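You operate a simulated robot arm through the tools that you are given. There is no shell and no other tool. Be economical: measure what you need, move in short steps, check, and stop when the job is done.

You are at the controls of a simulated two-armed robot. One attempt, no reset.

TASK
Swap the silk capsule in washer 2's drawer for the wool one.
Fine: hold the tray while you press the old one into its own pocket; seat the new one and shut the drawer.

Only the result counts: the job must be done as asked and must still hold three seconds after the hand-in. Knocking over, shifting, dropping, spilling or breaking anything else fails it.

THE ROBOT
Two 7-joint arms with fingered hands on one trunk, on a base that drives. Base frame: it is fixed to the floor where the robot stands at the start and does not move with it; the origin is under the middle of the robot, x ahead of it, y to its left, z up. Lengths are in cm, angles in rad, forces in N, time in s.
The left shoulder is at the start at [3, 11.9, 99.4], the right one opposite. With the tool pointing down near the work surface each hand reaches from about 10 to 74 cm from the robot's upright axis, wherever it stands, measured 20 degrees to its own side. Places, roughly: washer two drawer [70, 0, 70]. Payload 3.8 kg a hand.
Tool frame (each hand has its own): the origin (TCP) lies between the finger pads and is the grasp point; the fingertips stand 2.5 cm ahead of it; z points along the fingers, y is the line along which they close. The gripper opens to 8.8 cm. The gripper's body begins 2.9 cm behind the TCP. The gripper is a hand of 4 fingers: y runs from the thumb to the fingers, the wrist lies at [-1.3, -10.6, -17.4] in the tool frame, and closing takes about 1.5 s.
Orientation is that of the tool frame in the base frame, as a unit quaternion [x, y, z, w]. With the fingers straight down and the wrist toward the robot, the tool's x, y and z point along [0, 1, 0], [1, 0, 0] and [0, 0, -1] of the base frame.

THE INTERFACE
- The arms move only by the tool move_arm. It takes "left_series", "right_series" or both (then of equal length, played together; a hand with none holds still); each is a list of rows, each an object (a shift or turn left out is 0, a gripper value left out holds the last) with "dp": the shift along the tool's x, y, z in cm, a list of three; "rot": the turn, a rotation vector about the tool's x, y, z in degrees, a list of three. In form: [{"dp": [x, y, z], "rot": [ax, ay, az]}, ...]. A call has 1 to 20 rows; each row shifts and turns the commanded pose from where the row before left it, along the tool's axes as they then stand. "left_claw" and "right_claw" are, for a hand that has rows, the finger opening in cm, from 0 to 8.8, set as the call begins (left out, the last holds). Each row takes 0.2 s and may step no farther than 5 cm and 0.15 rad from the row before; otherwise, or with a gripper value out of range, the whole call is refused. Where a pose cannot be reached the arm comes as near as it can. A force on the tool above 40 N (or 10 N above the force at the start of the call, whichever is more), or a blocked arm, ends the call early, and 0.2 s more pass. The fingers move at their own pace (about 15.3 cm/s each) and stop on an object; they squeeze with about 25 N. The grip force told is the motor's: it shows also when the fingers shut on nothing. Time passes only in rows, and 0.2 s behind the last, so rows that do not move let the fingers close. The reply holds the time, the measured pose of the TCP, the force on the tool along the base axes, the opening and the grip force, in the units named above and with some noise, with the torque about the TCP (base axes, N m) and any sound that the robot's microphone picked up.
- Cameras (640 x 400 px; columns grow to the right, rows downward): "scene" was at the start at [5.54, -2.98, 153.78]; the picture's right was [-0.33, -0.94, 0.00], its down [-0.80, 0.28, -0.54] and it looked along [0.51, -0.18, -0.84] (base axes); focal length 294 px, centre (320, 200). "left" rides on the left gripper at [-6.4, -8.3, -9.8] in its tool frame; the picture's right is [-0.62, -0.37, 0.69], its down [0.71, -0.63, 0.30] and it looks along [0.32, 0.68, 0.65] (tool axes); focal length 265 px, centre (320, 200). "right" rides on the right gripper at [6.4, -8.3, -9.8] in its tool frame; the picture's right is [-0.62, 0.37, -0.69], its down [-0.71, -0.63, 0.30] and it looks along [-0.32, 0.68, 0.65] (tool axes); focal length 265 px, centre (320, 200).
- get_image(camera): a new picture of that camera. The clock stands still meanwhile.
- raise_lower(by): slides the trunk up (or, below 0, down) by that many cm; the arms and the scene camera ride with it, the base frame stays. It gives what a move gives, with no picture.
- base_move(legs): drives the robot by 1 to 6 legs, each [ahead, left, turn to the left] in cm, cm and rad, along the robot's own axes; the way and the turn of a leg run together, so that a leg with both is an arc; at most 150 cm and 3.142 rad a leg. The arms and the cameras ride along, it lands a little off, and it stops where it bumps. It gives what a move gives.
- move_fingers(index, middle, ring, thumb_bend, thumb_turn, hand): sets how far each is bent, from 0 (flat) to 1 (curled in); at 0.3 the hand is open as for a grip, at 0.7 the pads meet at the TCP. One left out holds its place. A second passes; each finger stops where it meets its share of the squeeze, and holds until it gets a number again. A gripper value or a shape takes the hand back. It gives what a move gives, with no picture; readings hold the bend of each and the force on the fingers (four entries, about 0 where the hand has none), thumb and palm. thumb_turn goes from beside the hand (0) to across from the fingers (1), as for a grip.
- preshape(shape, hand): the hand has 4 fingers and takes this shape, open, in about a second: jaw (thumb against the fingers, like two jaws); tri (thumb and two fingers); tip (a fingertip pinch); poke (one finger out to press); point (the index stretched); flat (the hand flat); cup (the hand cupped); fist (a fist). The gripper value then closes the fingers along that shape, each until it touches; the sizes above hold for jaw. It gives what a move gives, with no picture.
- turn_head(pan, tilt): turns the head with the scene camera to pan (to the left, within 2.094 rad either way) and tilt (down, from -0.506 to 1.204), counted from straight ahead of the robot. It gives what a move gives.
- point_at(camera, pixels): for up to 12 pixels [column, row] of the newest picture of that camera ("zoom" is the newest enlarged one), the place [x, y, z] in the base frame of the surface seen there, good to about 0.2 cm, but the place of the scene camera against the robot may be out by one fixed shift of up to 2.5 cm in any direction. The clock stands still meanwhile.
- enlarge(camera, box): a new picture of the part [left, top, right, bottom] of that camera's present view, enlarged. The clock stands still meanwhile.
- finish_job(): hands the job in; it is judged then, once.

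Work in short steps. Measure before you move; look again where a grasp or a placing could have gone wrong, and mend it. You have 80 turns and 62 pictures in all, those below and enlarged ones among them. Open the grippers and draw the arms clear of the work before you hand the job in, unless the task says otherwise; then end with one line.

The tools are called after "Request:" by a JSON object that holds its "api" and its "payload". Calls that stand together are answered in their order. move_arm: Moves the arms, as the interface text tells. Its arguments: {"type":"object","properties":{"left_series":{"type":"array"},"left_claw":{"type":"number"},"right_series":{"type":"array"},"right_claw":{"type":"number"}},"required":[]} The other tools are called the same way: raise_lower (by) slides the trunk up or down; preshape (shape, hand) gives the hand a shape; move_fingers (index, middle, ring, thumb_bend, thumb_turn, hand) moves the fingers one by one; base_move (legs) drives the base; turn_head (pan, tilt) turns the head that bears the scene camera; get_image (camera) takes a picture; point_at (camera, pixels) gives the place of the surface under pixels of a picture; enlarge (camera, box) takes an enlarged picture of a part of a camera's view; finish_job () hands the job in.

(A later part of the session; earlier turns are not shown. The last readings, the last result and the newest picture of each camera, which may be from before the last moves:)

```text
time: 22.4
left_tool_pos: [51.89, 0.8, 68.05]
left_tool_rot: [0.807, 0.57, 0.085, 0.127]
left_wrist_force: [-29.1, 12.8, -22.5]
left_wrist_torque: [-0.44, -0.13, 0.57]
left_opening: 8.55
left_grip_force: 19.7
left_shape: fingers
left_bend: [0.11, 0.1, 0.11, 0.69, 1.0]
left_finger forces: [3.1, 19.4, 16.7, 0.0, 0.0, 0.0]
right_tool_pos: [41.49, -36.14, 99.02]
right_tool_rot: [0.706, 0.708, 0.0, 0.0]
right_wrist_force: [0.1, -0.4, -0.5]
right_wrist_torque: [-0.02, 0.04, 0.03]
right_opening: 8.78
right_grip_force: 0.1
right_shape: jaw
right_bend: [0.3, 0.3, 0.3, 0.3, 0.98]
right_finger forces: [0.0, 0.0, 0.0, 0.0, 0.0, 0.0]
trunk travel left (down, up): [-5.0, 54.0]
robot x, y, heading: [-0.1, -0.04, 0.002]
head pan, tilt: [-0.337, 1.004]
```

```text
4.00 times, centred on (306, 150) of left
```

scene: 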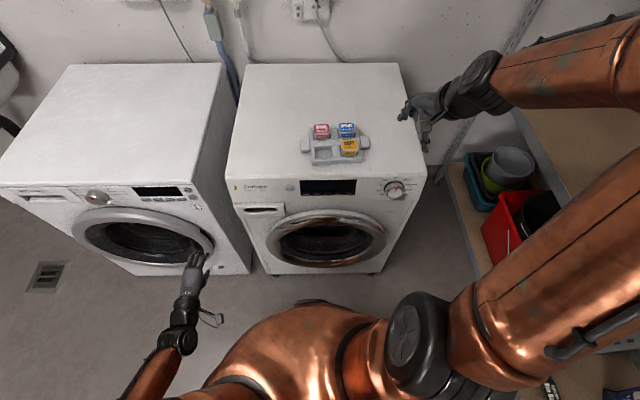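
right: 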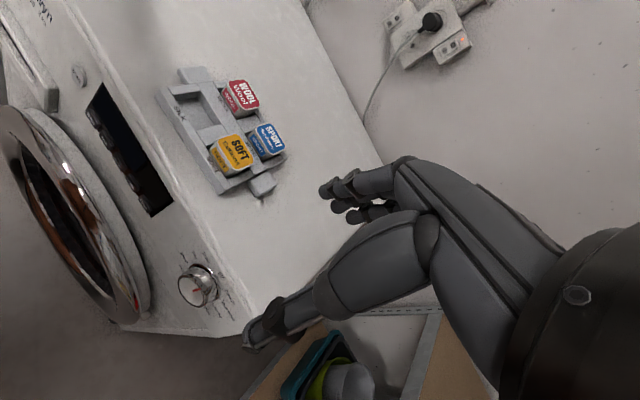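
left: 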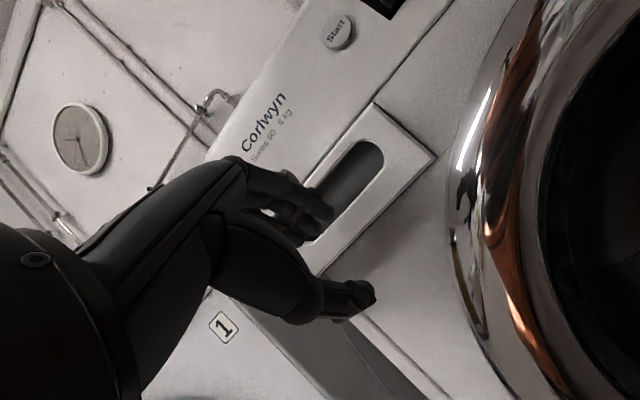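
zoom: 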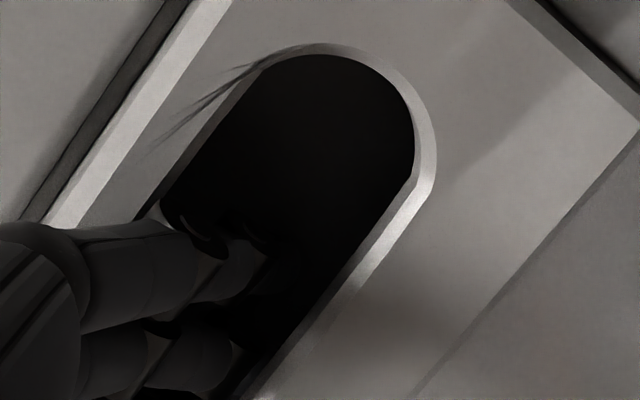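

The fingers are now ~2 cm inside. I ease back 0.3 cm and curl them so that the tips hook behind the lip.

Request:
{"api": "move_arm", "payload": {"left_series": [{"dp": [0, -0.3, 0]}, {}]}}

Request:
{"api": "move_fingers", "payload": {"hand": "left", "index": 0.4, "middle": 0.4, "ring": 0.4}}

Request:
{"api": "enlarge", "payload": {"camera": "left", "box": [226, 80, 386, 220]}}

```text
time: 23.0
left_tool_pos: [51.97, 0.78, 68.02]
left_tool_rot: [0.808, 0.569, 0.084, 0.128]
left_wrist_force: [-19.0, 12.3, -26.7]
left_wrist_torque: [-0.41, 0.45, 0.59]
left_opening: 8.55
left_grip_force: 17.3
left_shape: fingers
left_bend: [0.11, 0.1, 0.11, 0.69, 1.0]
left_finger forces: [2.3, 18.0, 14.0, 0.1, 0.1, 0.0]
right_tool_pos: [41.53, -36.18, 99.04]
right_tool_rot: [0.706, 0.709, -0.001, -0.001]
right_wrist_force: [0.5, 0.6, 0.5]
right_wrist_torque: [0.0, -0.01, -0.05]
right_opening: 8.76
right_grip_force: 0.0
right_shape: jaw
right_bend: [0.3, 0.3, 0.3, 0.3, 0.98]
right_finger forces: [0.1, 0.0, 0.1, 0.0, 0.1, 0.0]
trunk travel left (down, up): [-5.0, 54.0]
robot x, y, heading: [-0.18, 0.16, 0.005]
head pan, tilt: [-0.337, 1.004]
```

```text
time: 24.0
left_tool_pos: [52.4, 0.67, 68.32]
left_tool_rot: [0.806, 0.569, 0.092, 0.135]
left_wrist_force: [-11.6, 1.2, -6.2]
left_wrist_torque: [-0.47, -1.21, 0.19]
left_opening: 6.7
left_grip_force: 42.9
left_shape: fingers
left_bend: [0.28, 0.43, 0.35, 0.69, 1.0]
left_finger forces: [9.4, 52.6, 23.6, 0.0, 0.0, 0.1]
right_tool_pos: [41.49, -36.24, 99.08]
right_tool_rot: [0.706, 0.709, 0.0, 0.0]
right_wrist_force: [-0.1, -0.6, 0.5]
right_wrist_torque: [0.0, -0.06, 0.0]
right_opening: 8.77
right_grip_force: 0.0
right_shape: jaw
right_bend: [0.3, 0.3, 0.3, 0.3, 0.98]
right_finger forces: [0.0, 0.1, 0.0, 0.0, 0.1, 0.1]
trunk travel left (down, up): [-5.0, 54.0]
robot x, y, heading: [-0.0, 0.0, 0.005]
head pan, tilt: [-0.337, 1.004]
```

```text
2.86 times, centred on (306, 150) of left
```

zoom: 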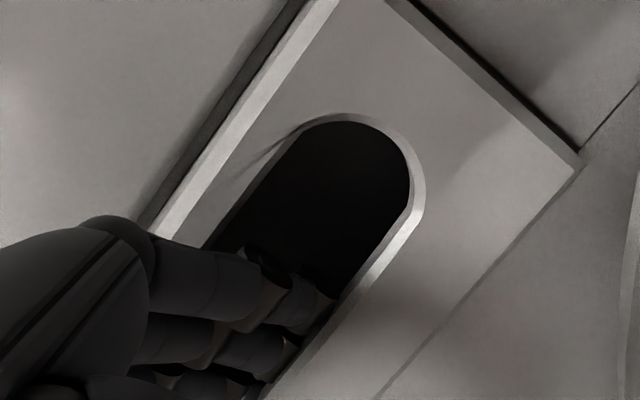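

The tips have gone behind the lip. I pull straight out 3 cm.

Request:
{"api": "move_arm", "payload": {"left_series": [{"dp": [0, -0.95, -0.32]}, {"dp": [0, -0.95, -0.32]}, {"dp": [0, -0.95, -0.32]}, {}]}}

Request:
{"api": "get_image", "payload": {"camera": "left"}}

```text
time: 25.0
left_tool_pos: [49.47, 1.55, 68.56]
left_tool_rot: [0.806, 0.569, 0.09, 0.132]
left_wrist_force: [0.1, -2.1, -7.3]
left_wrist_torque: [-0.34, -0.71, -0.01]
left_opening: 6.73
left_grip_force: 40.2
left_shape: fingers
left_bend: [0.27, 0.42, 0.35, 0.69, 1.0]
left_finger forces: [10.9, 49.2, 18.7, 0.0, 0.0, 0.1]
right_tool_pos: [41.44, -36.28, 99.04]
right_tool_rot: [0.706, 0.708, -0.001, -0.001]
right_wrist_force: [0.0, 0.2, 0.3]
right_wrist_torque: [-0.04, 0.02, 0.0]
right_opening: 8.79
right_grip_force: 0.0
right_shape: jaw
right_bend: [0.3, 0.3, 0.3, 0.3, 0.98]
right_finger forces: [0.1, 0.0, 0.0, 0.0, 0.0, 0.0]
trunk travel left (down, up): [-5.0, 54.0]
robot x, y, heading: [-0.08, 0.02, 0.001]
head pan, tilt: [-0.337, 1.004]
```

```text
35 pictures are left
```

left: 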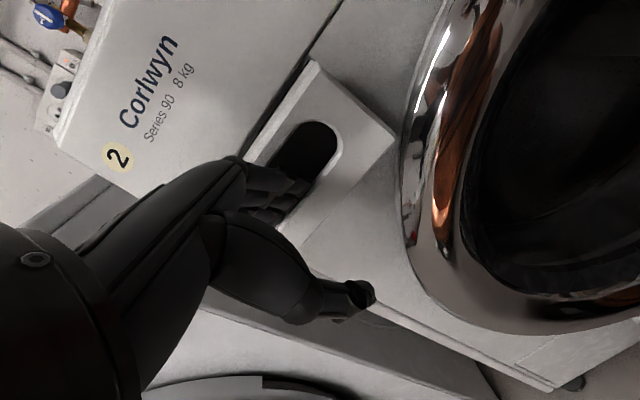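

The drawer follows. I pull 8 cm further.

Request:
{"api": "move_arm", "payload": {"left_series": [{"dp": [0, -1.25, -0.43]}, {"dp": [0, -1.25, -0.43]}, {"dp": [0, -1.25, -0.43]}, {"dp": [0, -1.25, -0.43]}, {"dp": [0, -1.25, -0.43]}, {"dp": [0, -1.25, -0.43]}, {}]}}

Request:
{"api": "get_image", "payload": {"camera": "scene"}}

```text
time: 26.6
left_tool_pos: [41.92, 4.14, 68.52]
left_tool_rot: [0.807, 0.569, 0.09, 0.132]
left_wrist_force: [-3.8, -11.8, -8.1]
left_wrist_torque: [0.01, -0.81, -0.4]
left_opening: 6.77
left_grip_force: 41.0
left_shape: fingers
left_bend: [0.27, 0.16, 0.34, 0.69, 1.0]
left_finger forces: [11.1, 50.5, 19.3, 0.0, 0.0, 0.0]
right_tool_pos: [41.58, -36.37, 99.01]
right_tool_rot: [0.706, 0.708, 0.001, -0.001]
right_wrist_force: [0.9, 0.0, 0.7]
right_wrist_torque: [0.0, -0.03, -0.01]
right_opening: 8.73
right_grip_force: 0.1
right_shape: jaw
right_bend: [0.3, 0.3, 0.3, 0.3, 0.98]
right_finger forces: [0.0, 0.0, 0.0, 0.1, 0.0, 0.0]
trunk travel left (down, up): [-5.0, 54.0]
robot x, y, heading: [-0.17, 0.26, 0.007]
head pan, tilt: [-0.337, 1.004]
```

```text
34 pictures are left
```

scene: 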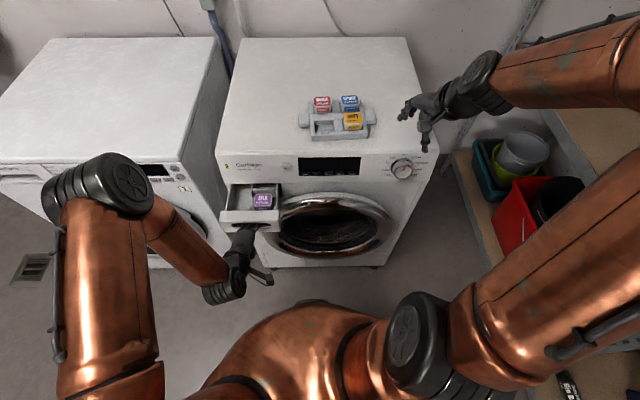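

The drawer is open and the purple silk capsule is visible at (263,201). I look closer.

Request:
{"api": "enlarge", "payload": {"camera": "scene", "box": [208, 170, 304, 240]}}

Request:
{"api": "point_at", "payload": {"camera": "zoom", "pixels": [[370, 190], [330, 170], [405, 165], [345, 230], [240, 180], [200, 230], [330, 130], [450, 200], [310, 290], [120, 190], [290, 150], [420, 220]]}}

```text
5.71 times, centred on (256, 205) of scene
```

zoom: 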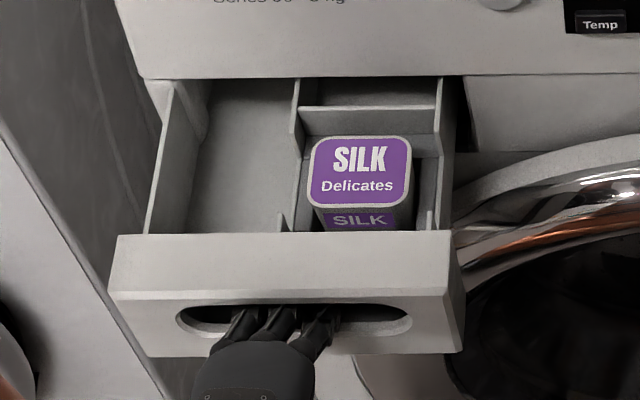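

```text
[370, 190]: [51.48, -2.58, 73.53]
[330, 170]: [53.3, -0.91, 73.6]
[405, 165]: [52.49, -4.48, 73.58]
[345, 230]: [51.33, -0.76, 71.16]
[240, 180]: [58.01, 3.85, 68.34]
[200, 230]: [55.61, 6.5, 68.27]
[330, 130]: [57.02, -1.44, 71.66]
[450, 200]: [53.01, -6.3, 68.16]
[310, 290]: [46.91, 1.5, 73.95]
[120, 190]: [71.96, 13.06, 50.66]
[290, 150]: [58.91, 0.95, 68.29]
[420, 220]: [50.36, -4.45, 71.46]
```

I straighten the fingers and withdraw the hand from the slot.

Request:
{"api": "move_fingers", "payload": {"hand": "left", "index": 0.1, "middle": 0.1, "ring": 0.1}}

Request:
{"api": "move_arm", "payload": {"left_series": [{"dp": [0, -1.9, -0.64]}, {"dp": [0, -1.9, -0.64]}, {"dp": [0, -1.9, -0.64]}, {}]}}

```text
time: 27.6
left_tool_pos: [42.03, 4.34, 68.52]
left_tool_rot: [0.805, 0.57, 0.092, 0.132]
left_wrist_force: [0.8, -0.8, 0.3]
left_wrist_torque: [-0.03, -0.02, 0.02]
left_opening: 8.69
left_grip_force: 0.0
left_shape: fingers
left_bend: [0.1, 0.1, 0.1, 0.69, 1.0]
left_finger forces: [0.1, 0.0, 0.1, 0.0, 0.0, 0.0]
right_tool_pos: [41.59, -36.22, 98.95]
right_tool_rot: [0.706, 0.708, 0.0, 0.0]
right_wrist_force: [-0.2, 0.2, 0.1]
right_wrist_torque: [-0.01, -0.01, -0.02]
right_opening: 8.78
right_grip_force: 0.1
right_shape: jaw
right_bend: [0.3, 0.3, 0.3, 0.3, 0.98]
right_finger forces: [0.1, 0.0, 0.1, 0.0, 0.0, 0.0]
trunk travel left (down, up): [-5.0, 54.0]
robot x, y, heading: [-0.23, 0.1, 0.001]
head pan, tilt: [-0.337, 1.004]
```

```text
time: 28.6
left_tool_pos: [36.25, 6.45, 68.48]
left_tool_rot: [0.806, 0.57, 0.092, 0.131]
left_wrist_force: [0.8, -0.2, -0.4]
left_wrist_torque: [0.03, 0.02, 0.0]
left_opening: 8.68
left_grip_force: 0.0
left_shape: fingers
left_bend: [0.1, 0.1, 0.1, 0.69, 1.0]
left_finger forces: [0.0, 0.0, 0.0, 0.1, 0.1, 0.0]
right_tool_pos: [41.55, -36.32, 98.98]
right_tool_rot: [0.706, 0.709, 0.0, 0.001]
right_wrist_force: [-0.5, 0.0, 0.9]
right_wrist_torque: [-0.02, -0.01, -0.01]
right_opening: 8.74
right_grip_force: 0.0
right_shape: jaw
right_bend: [0.3, 0.3, 0.3, 0.3, 0.98]
right_finger forces: [0.1, 0.1, 0.0, 0.1, 0.0, 0.0]
trunk travel left (down, up): [-5.0, 54.0]
robot x, y, heading: [-0.52, -0.19, 0.005]
head pan, tilt: [-0.337, 1.004]
```

I raise the trunk by 20 cm, then set the left hand to jaw shape, vertical.

Request:
{"api": "raise_lower", "payload": {"by": 20}}

Request:
{"api": "preshape", "payload": {"hand": "left", "shape": "jaw"}}

Request:
{"api": "move_arm", "payload": {"left_series": [{"rot": [6.3, 0, 0]}, {"rot": [6.3, 0, 0]}, {"rot": [6.3, 0, 0]}, {"dp": [0, 3, 0]}, {}]}}

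Request:
{"api": "get_image", "payload": {"camera": "left"}}

```text
time: 30.7
left_tool_pos: [36.3, 6.42, 88.5]
left_tool_rot: [0.806, 0.57, 0.092, 0.132]
left_wrist_force: [0.4, -0.2, -0.9]
left_wrist_torque: [0.0, -0.04, -0.05]
left_opening: 8.67
left_grip_force: 0.0
left_shape: fingers
left_bend: [0.1, 0.1, 0.1, 0.69, 1.0]
left_finger forces: [0.0, 0.1, 0.1, 0.1, 0.1, 0.0]
right_tool_pos: [41.46, -36.21, 119.03]
right_tool_rot: [0.706, 0.708, -0.001, 0.0]
right_wrist_force: [0.0, 0.5, 0.7]
right_wrist_torque: [-0.02, 0.0, 0.06]
right_opening: 8.75
right_grip_force: 0.0
right_shape: jaw
right_bend: [0.3, 0.3, 0.3, 0.3, 0.98]
right_finger forces: [0.1, 0.0, 0.1, 0.0, 0.0, 0.1]
trunk travel left (down, up): [-25.0, 34.0]
robot x, y, heading: [-0.4, 0.48, 0.003]
head pan, tilt: [-0.337, 1.004]
```

```text
time: 31.6
left_tool_pos: [36.39, 6.33, 88.48]
left_tool_rot: [0.806, 0.57, 0.092, 0.132]
left_wrist_force: [0.9, -0.6, 0.3]
left_wrist_torque: [0.01, 0.01, 0.0]
left_opening: 8.79
left_grip_force: 0.1
left_shape: jaw
left_bend: [0.3, 0.3, 0.3, 0.3, 0.98]
left_finger forces: [0.1, 0.0, 0.0, 0.0, 0.0, 0.0]
right_tool_pos: [41.55, -36.2, 118.93]
right_tool_rot: [0.706, 0.708, 0.0, 0.0]
right_wrist_force: [0.4, -0.1, -0.6]
right_wrist_torque: [-0.01, -0.01, 0.02]
right_opening: 8.75
right_grip_force: 0.0
right_shape: jaw
right_bend: [0.3, 0.3, 0.3, 0.3, 0.98]
right_finger forces: [0.0, 0.1, 0.0, 0.1, 0.0, 0.0]
trunk travel left (down, up): [-25.0, 34.0]
robot x, y, heading: [-0.17, -0.01, 0.006]
head pan, tilt: [-0.337, 1.004]
```

```text
time: 32.8
left_tool_pos: [39.13, 5.32, 88.43]
left_tool_rot: [0.817, 0.577, -0.003, -0.001]
left_wrist_force: [-0.5, -0.5, -0.1]
left_wrist_torque: [0.02, 0.0, -0.01]
left_opening: 8.8
left_grip_force: 0.1
left_shape: jaw
left_bend: [0.3, 0.3, 0.3, 0.3, 0.98]
left_finger forces: [0.0, 0.0, 0.0, 0.0, 0.1, 0.0]
right_tool_pos: [41.47, -36.29, 118.95]
right_tool_rot: [0.706, 0.708, 0.0, 0.0]
right_wrist_force: [0.4, 0.1, -0.2]
right_wrist_torque: [-0.05, 0.0, -0.01]
right_opening: 8.77
right_grip_force: 0.0
right_shape: jaw
right_bend: [0.3, 0.3, 0.3, 0.3, 0.98]
right_finger forces: [0.0, 0.0, 0.0, 0.1, 0.1, 0.1]
trunk travel left (down, up): [-25.0, 34.0]
robot x, y, heading: [-0.19, -0.05, 0.002]
head pan, tilt: [-0.337, 1.004]
```

```text
32 pictures are left
```

left: 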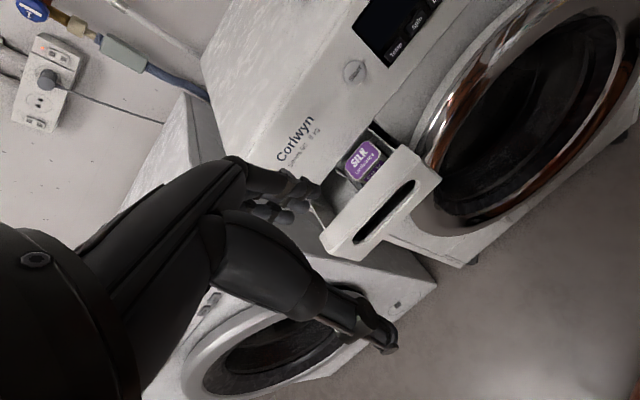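

I zoom on the silk capsule and measure it with the left camera.

Request:
{"api": "enlarge", "payload": {"camera": "left", "box": [310, 110, 440, 210]}}

Request:
{"api": "point_at", "payload": {"camera": "left", "pixels": [[353, 152], [369, 141], [348, 173], [382, 155], [363, 180], [365, 162], [400, 150], [372, 180], [383, 133], [340, 175], [392, 143], [350, 140]]}}

```text
4.00 times, centred on (375, 160) of left
```

zoom: 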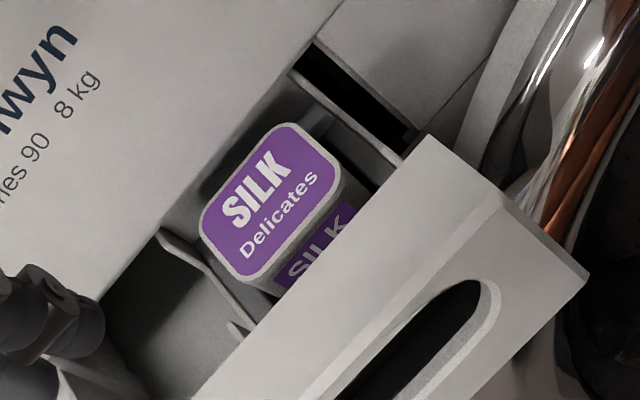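

```text
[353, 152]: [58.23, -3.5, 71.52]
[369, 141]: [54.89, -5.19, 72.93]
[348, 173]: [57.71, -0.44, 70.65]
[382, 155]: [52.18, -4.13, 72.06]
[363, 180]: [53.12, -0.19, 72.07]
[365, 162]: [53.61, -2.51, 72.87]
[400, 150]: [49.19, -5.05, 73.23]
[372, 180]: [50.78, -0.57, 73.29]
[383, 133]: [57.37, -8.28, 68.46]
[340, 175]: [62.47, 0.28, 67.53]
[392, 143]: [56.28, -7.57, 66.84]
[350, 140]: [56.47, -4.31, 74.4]
```

The drawer slid back a few cm when I let go. I measure the panel's inner edge and left compartment to pull it out again from over the top.

Request:
{"api": "point_at", "payload": {"camera": "zoom", "pixels": [[425, 142], [300, 278], [215, 372], [330, 290], [255, 310], [170, 240], [60, 365], [110, 380], [150, 340], [440, 150], [205, 240], [345, 180]]}}

Request:
{"api": "enlarge", "payload": {"camera": "scene", "box": [208, 170, 304, 240]}}

```text
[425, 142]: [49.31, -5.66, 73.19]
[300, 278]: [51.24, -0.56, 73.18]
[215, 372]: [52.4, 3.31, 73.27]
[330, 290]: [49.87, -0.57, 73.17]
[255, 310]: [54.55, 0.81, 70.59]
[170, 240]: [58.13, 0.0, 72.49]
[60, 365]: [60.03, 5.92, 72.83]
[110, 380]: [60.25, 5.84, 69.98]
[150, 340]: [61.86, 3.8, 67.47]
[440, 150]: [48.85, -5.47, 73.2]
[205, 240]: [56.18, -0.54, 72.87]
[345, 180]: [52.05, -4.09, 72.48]
```

```text
5.71 times, centred on (256, 205) of scene
```

zoom: 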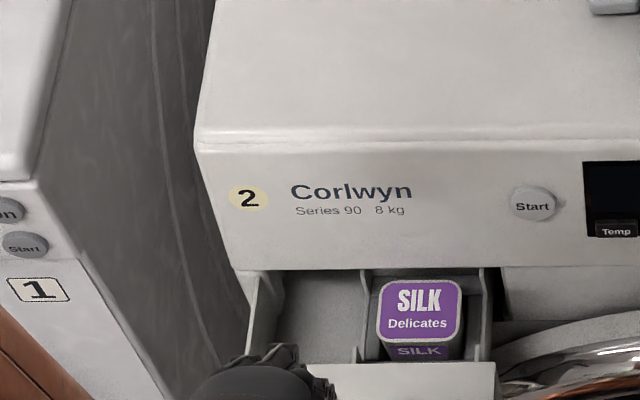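

The panel's inner edge is at about n=−5; I'll grip its top edge with the jaw (fingers in the empty left compartment, thumb in front) and pull it out more. First I go above and lower.

Request:
{"api": "move_arm", "payload": {"left_series": [{"dp": [1.12, 3.56, 1.4]}, {"dp": [1.12, 3.56, 3.5]}, {"dp": [1.12, 3.56, 3.5]}, {"dp": [0, 0, 2]}, {"dp": [0, 0, 2]}, {"dp": [0, 0, 2.4]}, {}]}}

Request:
{"api": "get_image", "payload": {"camera": "left"}}

```text
refused: row 2 steps farther than a row can; nothing moved
```

```text
29 pictures are left
```

left: 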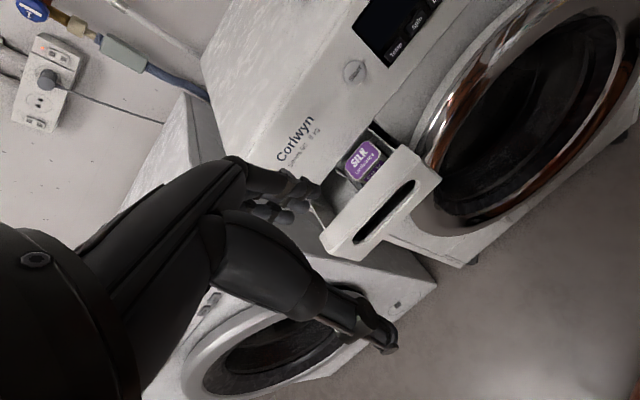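

Step too long; I resend it with shorter rows.

Request:
{"api": "move_arm", "payload": {"left_series": [{"dp": [0.84, 2.67, 2.1]}, {"dp": [0.84, 2.67, 2.1]}, {"dp": [0.84, 2.67, 2.1]}, {"dp": [0.84, 2.67, 2.1]}, {"dp": [0, 0, 2]}, {"dp": [0, 0, 2]}, {"dp": [0, 0, 2.3]}, {}]}}

Request:
{"api": "get_image", "payload": {"camera": "left"}}

```text
time: 34.6
left_tool_pos: [50.21, 5.04, 73.67]
left_tool_rot: [0.817, 0.577, -0.004, -0.003]
left_wrist_force: [-0.4, -0.4, 0.1]
left_wrist_torque: [-0.01, -0.01, 0.03]
left_opening: 8.78
left_grip_force: 0.1
left_shape: jaw
left_bend: [0.3, 0.3, 0.3, 0.3, 0.98]
left_finger forces: [0.0, 0.0, 0.1, 0.1, 0.0, 0.0]
right_tool_pos: [41.58, -36.25, 118.95]
right_tool_rot: [0.706, 0.708, 0.0, 0.0]
right_wrist_force: [-0.4, 0.1, -0.7]
right_wrist_torque: [0.03, -0.02, -0.01]
right_opening: 8.77
right_grip_force: 0.1
right_shape: jaw
right_bend: [0.3, 0.3, 0.3, 0.3, 0.98]
right_finger forces: [0.0, 0.0, 0.1, 0.0, 0.0, 0.0]
trunk travel left (down, up): [-25.0, 34.0]
robot x, y, heading: [-0.17, 0.32, 0.006]
head pan, tilt: [-0.337, 1.004]
```

```text
28 pictures are left
```

left: 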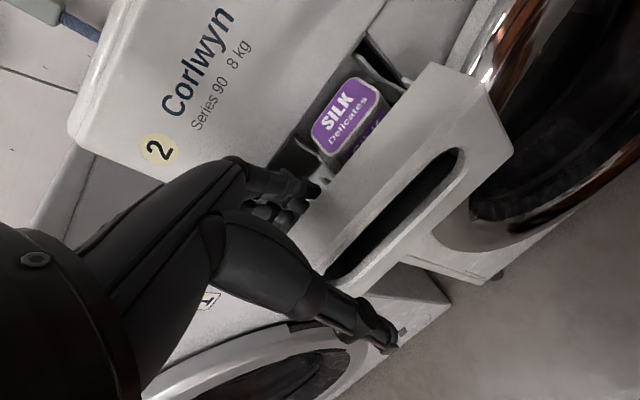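

The fingers are astride the panel top with no contact. I close the grip.

Request:
{"api": "move_arm", "payload": {"left_series": [{}, {}, {}, {}, {}, {}, {}], "left_claw": 0}}

```text
time: 36.2
left_tool_pos: [50.2, 5.05, 73.64]
left_tool_rot: [0.816, 0.578, -0.004, -0.003]
left_wrist_force: [-0.5, 0.8, -8.1]
left_wrist_torque: [-0.01, -0.12, -0.08]
left_opening: 2.77
left_grip_force: 25.1
left_shape: jaw
left_bend: [0.74, 0.43, 0.4, 0.73, 1.0]
left_finger forces: [12.3, 6.7, 3.0, 0.0, 24.2, 0.1]
right_tool_pos: [41.65, -36.31, 118.9]
right_tool_rot: [0.706, 0.708, -0.001, -0.001]
right_wrist_force: [0.2, -0.3, 0.2]
right_wrist_torque: [0.01, 0.01, -0.02]
right_opening: 8.74
right_grip_force: 0.1
right_shape: jaw
right_bend: [0.3, 0.3, 0.3, 0.3, 0.98]
right_finger forces: [0.1, 0.0, 0.1, 0.0, 0.1, 0.1]
trunk travel left (down, up): [-25.0, 34.0]
robot x, y, heading: [-0.07, -0.08, 0.005]
head pan, tilt: [-0.337, 1.004]
```

Gripped with 25 N at 2.8 cm. I pull 7 cm outward.

Request:
{"api": "move_arm", "payload": {"left_series": [{"dp": [0, -1.2, 0]}, {"dp": [0, -1.2, 0]}, {"dp": [0, -1.2, 0]}, {"dp": [0, -1.2, 0]}, {"dp": [0, -1.2, 0]}, {"dp": [0, -1.0, 0]}, {}]}}

Request:
{"api": "enlarge", "payload": {"camera": "scene", "box": [200, 170, 312, 250]}}

```text
time: 37.8
left_tool_pos: [43.57, 7.35, 73.74]
left_tool_rot: [0.817, 0.576, -0.003, -0.003]
left_wrist_force: [-1.3, -6.5, -7.8]
left_wrist_torque: [-0.15, -0.12, -0.14]
left_opening: 2.79
left_grip_force: 25.1
left_shape: jaw
left_bend: [0.74, 0.43, 0.4, 0.73, 1.0]
left_finger forces: [12.7, 7.0, 3.2, 0.0, 23.5, 0.0]
right_tool_pos: [41.6, -36.33, 118.86]
right_tool_rot: [0.706, 0.708, -0.001, -0.002]
right_wrist_force: [0.4, 0.4, 0.6]
right_wrist_torque: [0.01, -0.01, 0.0]
right_opening: 8.75
right_grip_force: 0.0
right_shape: jaw
right_bend: [0.3, 0.3, 0.3, 0.3, 0.98]
right_finger forces: [0.0, 0.0, 0.0, 0.1, 0.0, 0.0]
trunk travel left (down, up): [-25.0, 34.0]
robot x, y, heading: [0.1, 0.33, 0.004]
head pan, tilt: [-0.337, 1.004]
```

```text
5.00 times, centred on (256, 210) of scene
```

zoom: 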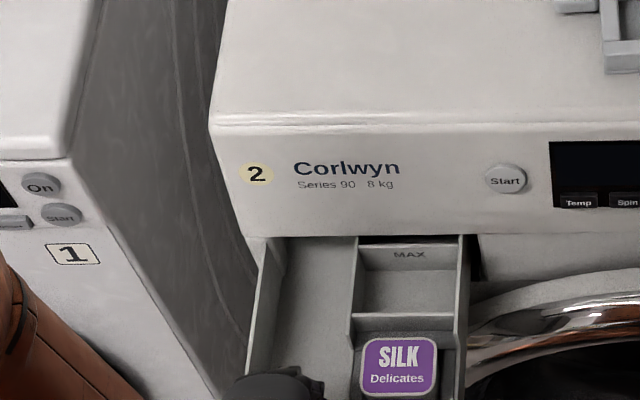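

Fully accessible now. I release, lift 12 cm and turn the hand +90° about its axis, so that it can grip the capsule across the drawer.

Request:
{"api": "move_arm", "payload": {"left_series": [{}, {}, {}, {}, {}, {"dp": [0, 0, -3]}, {"dp": [0, 0, -3]}, {"dp": [0, 0, -3]}, {"dp": [0, 0, -3]}], "left_claw": 8.8}}

Request:
{"api": "move_arm", "payload": {"left_series": [{"rot": [0, 0, 8.2]}, {"rot": [0, 0, 8.2]}, {"rot": [0, 0, 8.2]}, {"rot": [0, 0, 8.2]}, {"rot": [0, 0, 8.2]}, {"rot": [0, 0, 8.2]}, {"rot": [0, 0, 8.2]}, {"rot": [0, 0, 8.2]}, {"rot": [0, 0, 8.2]}, {"rot": [0, 0, 8.2]}, {"rot": [0, 0, 8.0]}, {}]}}

Request:
{"api": "get_image", "payload": {"camera": "left"}}

```text
time: 39.8
left_tool_pos: [43.71, 7.28, 85.8]
left_tool_rot: [0.817, 0.577, -0.003, -0.001]
left_wrist_force: [0.4, -0.4, -0.3]
left_wrist_torque: [0.0, -0.02, 0.04]
left_opening: 8.74
left_grip_force: 0.0
left_shape: jaw
left_bend: [0.3, 0.3, 0.3, 0.3, 0.98]
left_finger forces: [0.0, 0.0, 0.1, 0.1, 0.0, 0.1]
right_tool_pos: [41.52, -36.37, 119.02]
right_tool_rot: [0.706, 0.708, 0.0, 0.0]
right_wrist_force: [-0.1, 0.0, 0.2]
right_wrist_torque: [0.04, 0.0, 0.01]
right_opening: 8.77
right_grip_force: 0.0
right_shape: jaw
right_bend: [0.3, 0.3, 0.3, 0.3, 0.98]
right_finger forces: [0.0, 0.1, 0.1, 0.0, 0.1, 0.0]
trunk travel left (down, up): [-25.0, 34.0]
robot x, y, heading: [0.15, -0.04, 0.007]
head pan, tilt: [-0.337, 1.004]
```

```text
time: 42.4
left_tool_pos: [43.69, 7.41, 85.6]
left_tool_rot: [0.985, -0.17, -0.004, 0.002]
left_wrist_force: [0.2, 0.0, 0.1]
left_wrist_torque: [0.0, 0.02, 0.05]
left_opening: 8.78
left_grip_force: 0.0
left_shape: jaw
left_bend: [0.3, 0.3, 0.3, 0.3, 0.98]
left_finger forces: [0.1, 0.0, 0.0, 0.0, 0.1, 0.0]
right_tool_pos: [41.42, -36.24, 119.04]
right_tool_rot: [0.706, 0.708, 0.0, 0.0]
right_wrist_force: [0.2, -0.1, -0.3]
right_wrist_torque: [0.01, 0.05, -0.02]
right_opening: 8.79
right_grip_force: 0.1
right_shape: jaw
right_bend: [0.3, 0.3, 0.3, 0.3, 0.98]
right_finger forces: [0.1, 0.0, 0.1, 0.0, 0.0, 0.0]
trunk travel left (down, up): [-25.0, 34.0]
robot x, y, heading: [0.08, -0.35, 0.006]
head pan, tilt: [-0.337, 1.004]
```

```text
26 pictures are left
```

left: 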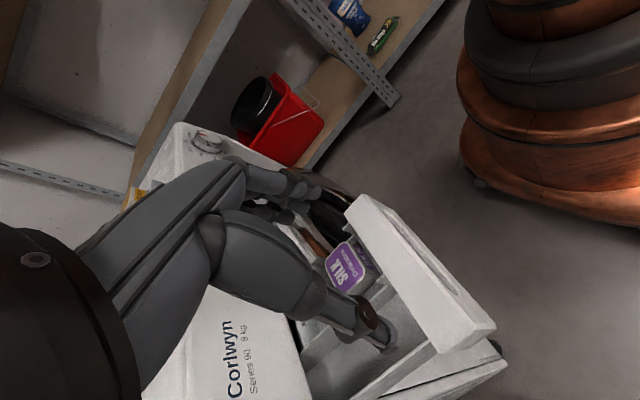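

Rotation worked and the silk capsule is visible at (347,268). I zoom and measure.

Request:
{"api": "enlarge", "payload": {"camera": "left", "box": [280, 190, 460, 370]}}

Request:
{"api": "point_at", "payload": {"camera": "left", "pixels": [[347, 268], [330, 263], [353, 243], [372, 278], [347, 291], [338, 254], [363, 262], [361, 287], [335, 280], [390, 296], [380, 245], [375, 290]]}}

```text
2.22 times, centred on (370, 280) of left
```

zoom: 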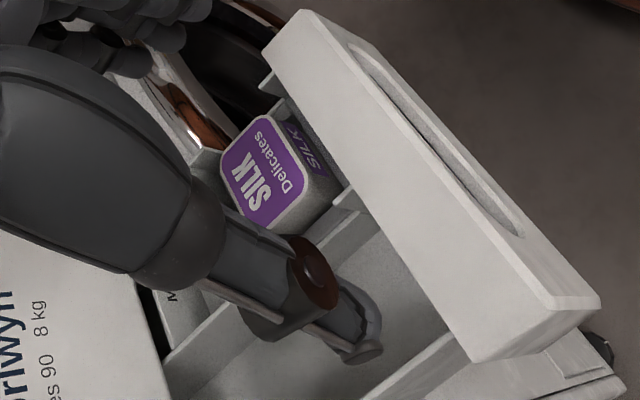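

```text
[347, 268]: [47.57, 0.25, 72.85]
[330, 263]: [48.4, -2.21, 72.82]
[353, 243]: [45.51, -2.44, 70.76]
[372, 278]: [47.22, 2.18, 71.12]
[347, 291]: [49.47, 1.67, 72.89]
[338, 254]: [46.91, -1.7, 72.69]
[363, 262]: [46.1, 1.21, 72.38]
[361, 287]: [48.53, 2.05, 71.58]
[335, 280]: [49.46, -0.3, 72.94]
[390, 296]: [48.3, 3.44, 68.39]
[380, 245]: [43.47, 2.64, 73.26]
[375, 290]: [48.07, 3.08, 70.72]
```

I take precise points of the capsule top's four edge midpoints from the zoom.

Request:
{"api": "point_at", "payload": {"camera": "zoom", "pixels": [[243, 200], [246, 143], [302, 150], [300, 208], [223, 172], [270, 120], [337, 190], [268, 228], [350, 195], [275, 80], [330, 250], [345, 205]]}}

```text
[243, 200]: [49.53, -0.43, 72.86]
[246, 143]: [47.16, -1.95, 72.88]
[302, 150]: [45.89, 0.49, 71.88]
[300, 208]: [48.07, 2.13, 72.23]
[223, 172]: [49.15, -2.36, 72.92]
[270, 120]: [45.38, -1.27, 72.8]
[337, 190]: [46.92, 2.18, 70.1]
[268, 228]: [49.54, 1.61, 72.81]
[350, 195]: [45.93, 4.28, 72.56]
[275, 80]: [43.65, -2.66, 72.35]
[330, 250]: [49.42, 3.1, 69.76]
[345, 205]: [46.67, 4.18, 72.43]
```

Capsule centre ≈(47.65, 0.07), top z 72.9, ~4.2 cm wide, with gaps ≥1.2 cm either side. I go above it with a 6.2 cm opening and lower to z≈73.4.

Request:
{"api": "move_arm", "payload": {"left_series": [{"dp": [2.06, 1.86, 1.87]}, {"dp": [2.06, 1.86, 1.87]}, {"dp": [2.07, 1.86, 1.87]}, {"dp": [0, 0, 2.2]}, {}, {}], "left_claw": 6.2}}

Request:
{"api": "get_image", "payload": {"camera": "left"}}

Request:
{"api": "enlarge", "payload": {"camera": "scene", "box": [200, 180, 328, 260]}}

```text
time: 43.8
left_tool_pos: [47.62, -0.15, 77.92]
left_tool_rot: [0.985, -0.17, -0.004, 0.001]
left_wrist_force: [0.2, 0.1, 0.7]
left_wrist_torque: [0.05, 0.01, 0.02]
left_opening: 6.23
left_grip_force: 0.0
left_shape: jaw
left_bend: [0.27, 0.37, 0.34, 0.57, 0.99]
left_finger forces: [0.0, 0.1, 0.0, 0.0, 0.0, 0.0]
right_tool_pos: [41.54, -36.19, 119.0]
right_tool_rot: [0.706, 0.708, 0.0, 0.0]
right_wrist_force: [-0.3, -0.9, -0.3]
right_wrist_torque: [-0.03, 0.0, 0.01]
right_opening: 8.76
right_grip_force: 0.1
right_shape: jaw
right_bend: [0.3, 0.3, 0.3, 0.3, 0.98]
right_finger forces: [0.0, 0.0, 0.0, 0.0, 0.0, 0.0]
trunk travel left (down, up): [-25.0, 34.0]
robot x, y, heading: [-0.21, 0.13, 0.007]
head pan, tilt: [-0.337, 1.004]
```

```text
24 pictures are left
```

left: 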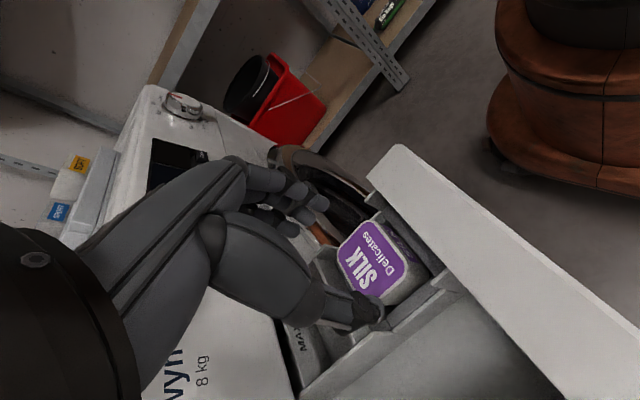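

```text
5.00 times, centred on (264, 220) of scene
```

zoom: 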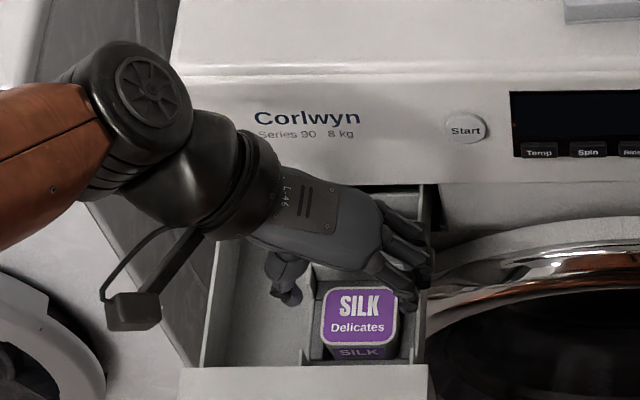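

Alignment is good (TCP axis projects at (368,257), capsule centre at (372,262)). I lower 4.4 cm and close.

Request:
{"api": "move_arm", "payload": {"left_series": [{"dp": [-0.2, -0.1, 1.5]}, {"dp": [0, -0.1, 1.5]}, {"dp": [0, 0, 1.4]}, {}]}}

Request:
{"api": "move_arm", "payload": {"left_series": [{}, {}, {}, {}, {}, {}, {}], "left_claw": 0}}

Request:
{"api": "get_image", "payload": {"camera": "left"}}

```text
time: 44.8
left_tool_pos: [47.4, 0.12, 73.64]
left_tool_rot: [0.985, -0.17, -0.004, 0.002]
left_wrist_force: [-0.4, 0.7, 0.1]
left_wrist_torque: [0.01, -0.01, 0.0]
left_opening: 6.25
left_grip_force: 0.0
left_shape: jaw
left_bend: [0.27, 0.37, 0.34, 0.57, 0.99]
left_finger forces: [0.0, 0.1, 0.0, 0.0, 0.0, 0.0]
right_tool_pos: [41.56, -36.27, 119.02]
right_tool_rot: [0.705, 0.709, 0.0, 0.0]
right_wrist_force: [0.3, 0.6, 1.4]
right_wrist_torque: [0.03, -0.02, 0.05]
right_opening: 8.77
right_grip_force: 0.1
right_shape: jaw
right_bend: [0.3, 0.3, 0.3, 0.3, 0.98]
right_finger forces: [0.0, 0.0, 0.0, 0.0, 0.0, 0.1]
trunk travel left (down, up): [-25.0, 34.0]
robot x, y, heading: [-0.14, -0.14, 0.003]
head pan, tilt: [-0.337, 1.004]
```

```text
time: 46.4
left_tool_pos: [47.43, 0.19, 73.59]
left_tool_rot: [0.986, -0.169, -0.004, 0.001]
left_wrist_force: [-0.9, -0.7, -0.3]
left_wrist_torque: [0.01, 0.01, 0.02]
left_opening: 4.25
left_grip_force: 24.5
left_shape: jaw
left_bend: [0.74, 0.45, 0.44, 0.71, 1.0]
left_finger forces: [12.9, 7.1, 3.5, 0.0, 22.7, 0.0]
right_tool_pos: [41.59, -36.23, 119.01]
right_tool_rot: [0.706, 0.708, 0.0, 0.001]
right_wrist_force: [0.1, 0.3, 0.3]
right_wrist_torque: [0.05, 0.0, 0.04]
right_opening: 8.77
right_grip_force: 0.0
right_shape: jaw
right_bend: [0.3, 0.3, 0.3, 0.3, 0.98]
right_finger forces: [0.0, 0.0, 0.0, 0.1, 0.0, 0.0]
trunk travel left (down, up): [-25.0, 34.0]
robot x, y, heading: [-0.2, 0.39, 0.004]
head pan, tilt: [-0.337, 1.004]
```

```text
22 pictures are left
```

left: 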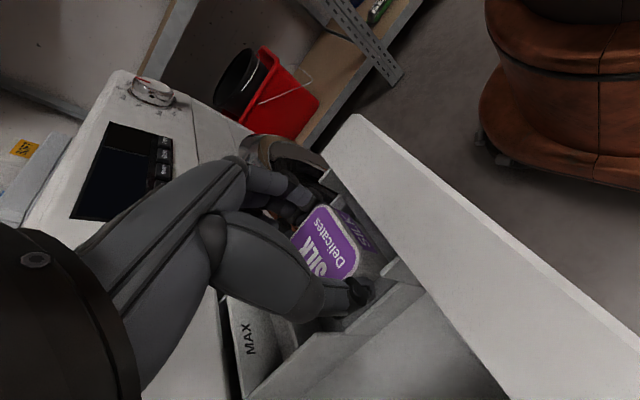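

Gripped at 4.25 cm with 24.5 N. I lift slowly 5 cm.

Request:
{"api": "move_arm", "payload": {"left_series": [{"dp": [0, 0, -1]}, {"dp": [0, 0, -1]}, {"dp": [0, 0, -1.5]}, {"dp": [0, 0, -1.5]}, {"dp": [0, 0, -2.5]}, {}]}}

Request:
{"api": "get_image", "payload": {"camera": "left"}}

```text
time: 47.8
left_tool_pos: [47.48, 0.22, 80.99]
left_tool_rot: [0.986, -0.169, -0.004, 0.001]
left_wrist_force: [-0.2, -0.6, -0.3]
left_wrist_torque: [0.0, 0.03, 0.0]
left_opening: 4.25
left_grip_force: 25.5
left_shape: jaw
left_bend: [0.74, 0.45, 0.44, 0.71, 1.0]
left_finger forces: [12.9, 6.9, 3.1, 0.0, 22.9, 0.0]
right_tool_pos: [41.58, -36.21, 119.09]
right_tool_rot: [0.706, 0.708, 0.001, 0.0]
right_wrist_force: [0.3, -0.1, -0.1]
right_wrist_torque: [0.0, 0.03, -0.03]
right_opening: 8.76
right_grip_force: 0.0
right_shape: jaw
right_bend: [0.3, 0.3, 0.3, 0.3, 0.98]
right_finger forces: [0.0, 0.0, 0.1, 0.0, 0.1, 0.1]
trunk travel left (down, up): [-25.0, 34.0]
robot x, y, heading: [0.16, 0.3, 0.005]
head pan, tilt: [-0.337, 1.004]
```

```text
21 pictures are left
```

left: 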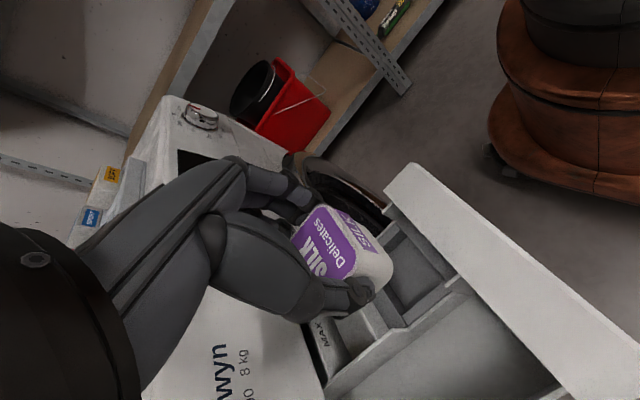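

The silk is in hand, hanging free. I look through the right-hand camera to measure the tray's right handle and the silk pocket.

Request:
{"api": "enlarge", "payload": {"camera": "right", "box": [120, 40, 320, 200]}}

Request:
{"api": "point_at", "payload": {"camera": "left", "pixels": [[324, 245], [300, 245], [322, 208], [352, 245], [375, 240], [393, 265], [372, 280], [420, 265], [405, 245], [440, 275]]}}

```text
2.50 times, centred on (220, 120) of right
```

zoom: 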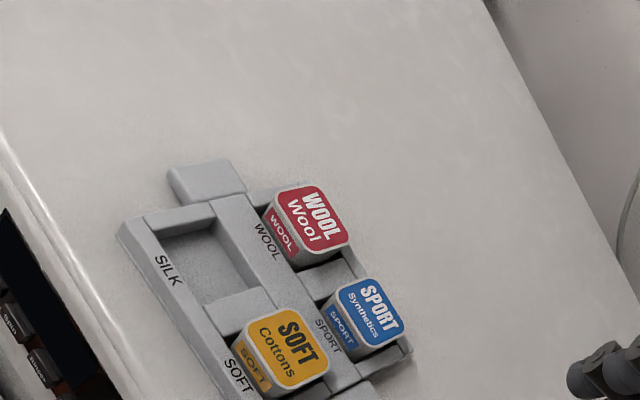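

```text
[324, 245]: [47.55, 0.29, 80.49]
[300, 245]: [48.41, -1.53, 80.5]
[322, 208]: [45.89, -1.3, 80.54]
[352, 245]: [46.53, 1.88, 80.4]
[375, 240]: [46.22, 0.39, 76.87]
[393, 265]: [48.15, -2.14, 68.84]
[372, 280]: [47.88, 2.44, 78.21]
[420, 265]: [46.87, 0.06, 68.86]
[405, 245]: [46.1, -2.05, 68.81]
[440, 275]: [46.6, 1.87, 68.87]
```

Capsule top sits 0.5 cm below TCP, height ≈4.05. Now precise points on the silk pocket rim and capsule tops.

Request:
{"api": "point_at", "payload": {"camera": "zoom", "pixels": [[148, 225], [211, 203], [272, 300], [208, 310], [185, 213], [238, 250], [178, 265], [242, 300], [208, 262], [310, 215], [368, 310], [288, 348]]}}

Request:
{"api": "enlarge", "payload": {"camera": "right", "box": [160, 130, 320, 250]}}

```text
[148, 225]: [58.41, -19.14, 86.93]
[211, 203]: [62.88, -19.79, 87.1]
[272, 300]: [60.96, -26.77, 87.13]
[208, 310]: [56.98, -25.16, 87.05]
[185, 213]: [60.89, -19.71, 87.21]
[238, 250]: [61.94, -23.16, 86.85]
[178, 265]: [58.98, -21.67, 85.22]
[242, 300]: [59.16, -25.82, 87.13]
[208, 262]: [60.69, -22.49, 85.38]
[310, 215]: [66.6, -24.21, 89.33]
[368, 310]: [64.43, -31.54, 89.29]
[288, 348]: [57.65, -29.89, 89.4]
```

```text
3.33 times, centred on (240, 190) of right
```

zoom: 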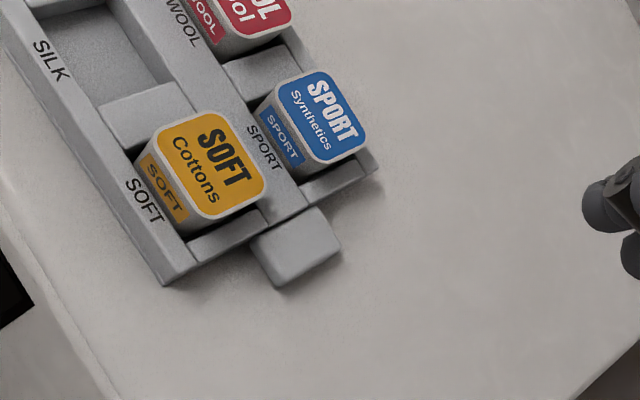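

I measure the right handle tab's corners.

Request:
{"api": "point_at", "payload": {"camera": "zoom", "pixels": [[293, 245], [255, 245], [318, 213], [335, 248], [275, 280], [265, 262], [328, 228], [305, 262], [400, 250], [250, 300]]}}

```text
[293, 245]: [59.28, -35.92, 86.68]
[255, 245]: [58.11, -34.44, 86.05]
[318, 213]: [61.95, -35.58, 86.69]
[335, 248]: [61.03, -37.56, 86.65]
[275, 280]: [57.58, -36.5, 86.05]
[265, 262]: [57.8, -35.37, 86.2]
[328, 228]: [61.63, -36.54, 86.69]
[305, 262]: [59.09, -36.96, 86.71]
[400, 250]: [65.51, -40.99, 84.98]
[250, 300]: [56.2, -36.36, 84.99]
```

Handle tab ≈4 cm deep, centre (59.65,−36.0), top 86.7. I bring the right hand above it, yawed 15° to the tray, at z≈97.

Request:
{"api": "move_arm", "payload": {"right_series": [{"rot": [0, 0, 7.5]}, {"rot": [0, 0, 7.5]}, {"dp": [0.57, 2.5, 3.14]}, {"dp": [0.57, 2.5, 3.14]}, {"dp": [0.57, 2.5, 3.14]}, {"dp": [0.57, 2.5, 3.14]}, {"dp": [0.57, 2.5, 3.14]}, {"dp": [0.57, 2.5, 3.14]}, {"dp": [0.57, 2.5, 3.14]}, {}]}}

Request:
{"api": "get_image", "payload": {"camera": "right"}}

```text
time: 50.0
left_tool_pos: [47.51, 0.23, 81.1]
left_tool_rot: [0.986, -0.17, -0.004, 0.002]
left_wrist_force: [0.3, -0.4, -0.1]
left_wrist_torque: [0.01, 0.01, -0.02]
left_opening: 4.26
left_grip_force: 24.9
left_shape: jaw
left_bend: [0.74, 0.45, 0.44, 0.71, 1.0]
left_finger forces: [12.9, 6.9, 3.2, 0.0, 22.9, 0.0]
right_tool_pos: [59.29, -37.08, 97.28]
right_tool_rot: [0.793, 0.61, 0.0, 0.0]
right_wrist_force: [-0.6, 0.5, 0.3]
right_wrist_torque: [-0.01, -0.03, 0.01]
right_opening: 8.79
right_grip_force: 0.1
right_shape: jaw
right_bend: [0.3, 0.3, 0.3, 0.3, 0.98]
right_finger forces: [0.0, 0.1, 0.0, 0.0, 0.0, 0.1]
trunk travel left (down, up): [-25.0, 34.0]
robot x, y, heading: [0.0, 0.03, 0.001]
head pan, tilt: [-0.337, 1.004]
```

```text
18 pictures are left
```

right: 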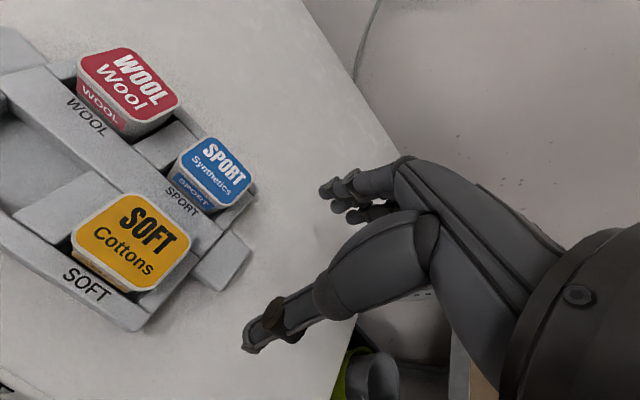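

The TCP axis projects right at the handle (232,268) vs handle at (222,262). I lower onto it and close the right jaw.

Request:
{"api": "move_arm", "payload": {"right_series": [{"dp": [0, 0, 2.5]}, {"dp": [0, 0, 2.5]}, {"dp": [0, 0, 2.2]}, {"dp": [0, 0, 1]}, {"dp": [0, 0, 0.9]}, {}]}}

Request:
{"api": "enlarge", "payload": {"camera": "right", "box": [140, 120, 440, 370]}}

```text
time: 51.4
left_tool_pos: [47.61, 0.28, 81.05]
left_tool_rot: [0.986, -0.169, -0.004, 0.001]
left_wrist_force: [0.4, 1.4, -0.9]
left_wrist_torque: [-0.02, 0.02, -0.02]
left_opening: 4.23
left_grip_force: 24.8
left_shape: jaw
left_bend: [0.74, 0.45, 0.44, 0.71, 1.0]
left_finger forces: [12.9, 6.9, 3.1, 0.0, 22.9, 0.1]
right_tool_pos: [59.51, -37.01, 88.03]
right_tool_rot: [0.792, 0.61, 0.0, 0.0]
right_wrist_force: [-0.3, -1.3, 0.6]
right_wrist_torque: [0.01, 0.0, -0.01]
right_opening: 8.78
right_grip_force: 0.1
right_shape: jaw
right_bend: [0.3, 0.3, 0.3, 0.3, 0.98]
right_finger forces: [0.0, 0.1, 0.1, 0.0, 0.0, 0.1]
trunk travel left (down, up): [-25.0, 34.0]
robot x, y, heading: [0.25, -0.17, 0.001]
head pan, tilt: [-0.337, 1.004]
```

```text
1.60 times, centred on (290, 245) of right
```

zoom: 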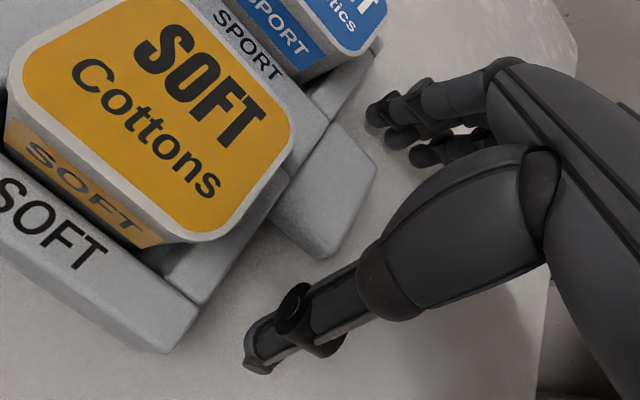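

The jaw straddles the tab. I shift 0.4 cm toward the tray and close.

Request:
{"api": "move_arm", "payload": {"right_series": [{"dp": [0.4, 0, 0]}, {}, {}, {}, {}, {}, {}, {}], "right_claw": 0}}

Request:
{"api": "enlarge", "payload": {"camera": "right", "box": [20, 40, 340, 290]}}

```text
time: 53.2
left_tool_pos: [47.55, 0.23, 81.16]
left_tool_rot: [0.986, -0.169, -0.004, 0.001]
left_wrist_force: [0.2, -0.1, 0.3]
left_wrist_torque: [0.0, 0.02, -0.02]
left_opening: 4.26
left_grip_force: 25.0
left_shape: jaw
left_bend: [0.74, 0.45, 0.44, 0.71, 1.0]
left_finger forces: [13.0, 6.9, 3.0, 0.0, 22.9, 0.0]
right_tool_pos: [59.52, -36.56, 88.04]
right_tool_rot: [0.793, 0.609, 0.0, -0.001]
right_wrist_force: [-0.1, 0.4, 0.1]
right_wrist_torque: [-0.02, 0.0, -0.03]
right_opening: 3.8
right_grip_force: 24.7
right_shape: jaw
right_bend: [0.74, 0.47, 0.52, 0.72, 1.0]
right_finger forces: [14.2, 6.9, 0.0, 0.0, 21.8, 0.1]
trunk travel left (down, up): [-25.0, 34.0]
robot x, y, heading: [0.02, 0.14, 0.001]
head pan, tilt: [-0.337, 1.004]
```

```text
1.60 times, centred on (180, 165) of right
```

zoom: 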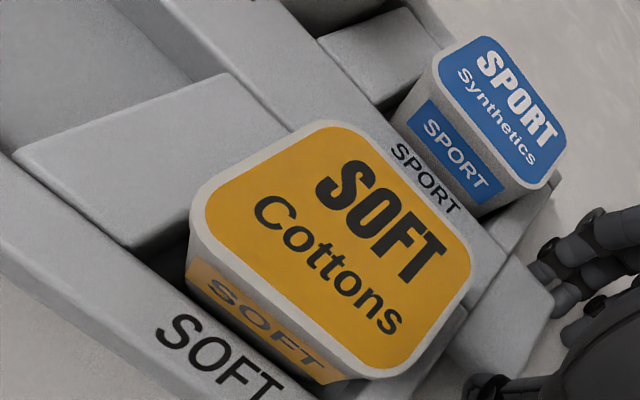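

Handle held at 3.8 cm, 24.7 N. I re-measure the capsules and silk pocket rims from this view.

Request:
{"api": "point_at", "payload": {"camera": "zoom", "pixels": [[332, 250], [505, 112], [130, 245], [20, 157], [225, 75], [125, 20], [60, 60], [5, 190], [100, 10], [10, 140]]}}

Request:
{"api": "get_image", "payload": {"camera": "right"}}

```text
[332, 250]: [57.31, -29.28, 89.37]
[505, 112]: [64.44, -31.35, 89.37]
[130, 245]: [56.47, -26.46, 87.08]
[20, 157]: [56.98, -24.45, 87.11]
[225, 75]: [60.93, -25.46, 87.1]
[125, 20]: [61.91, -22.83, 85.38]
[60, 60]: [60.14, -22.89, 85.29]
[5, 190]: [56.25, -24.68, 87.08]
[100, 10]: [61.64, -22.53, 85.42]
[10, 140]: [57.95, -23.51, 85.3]
```

```text
15 pictures are left
```

right: 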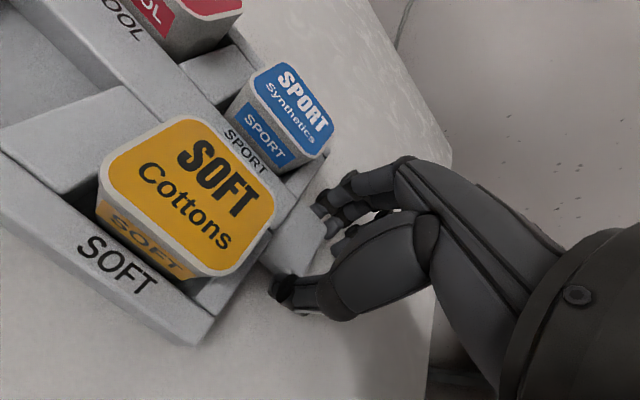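

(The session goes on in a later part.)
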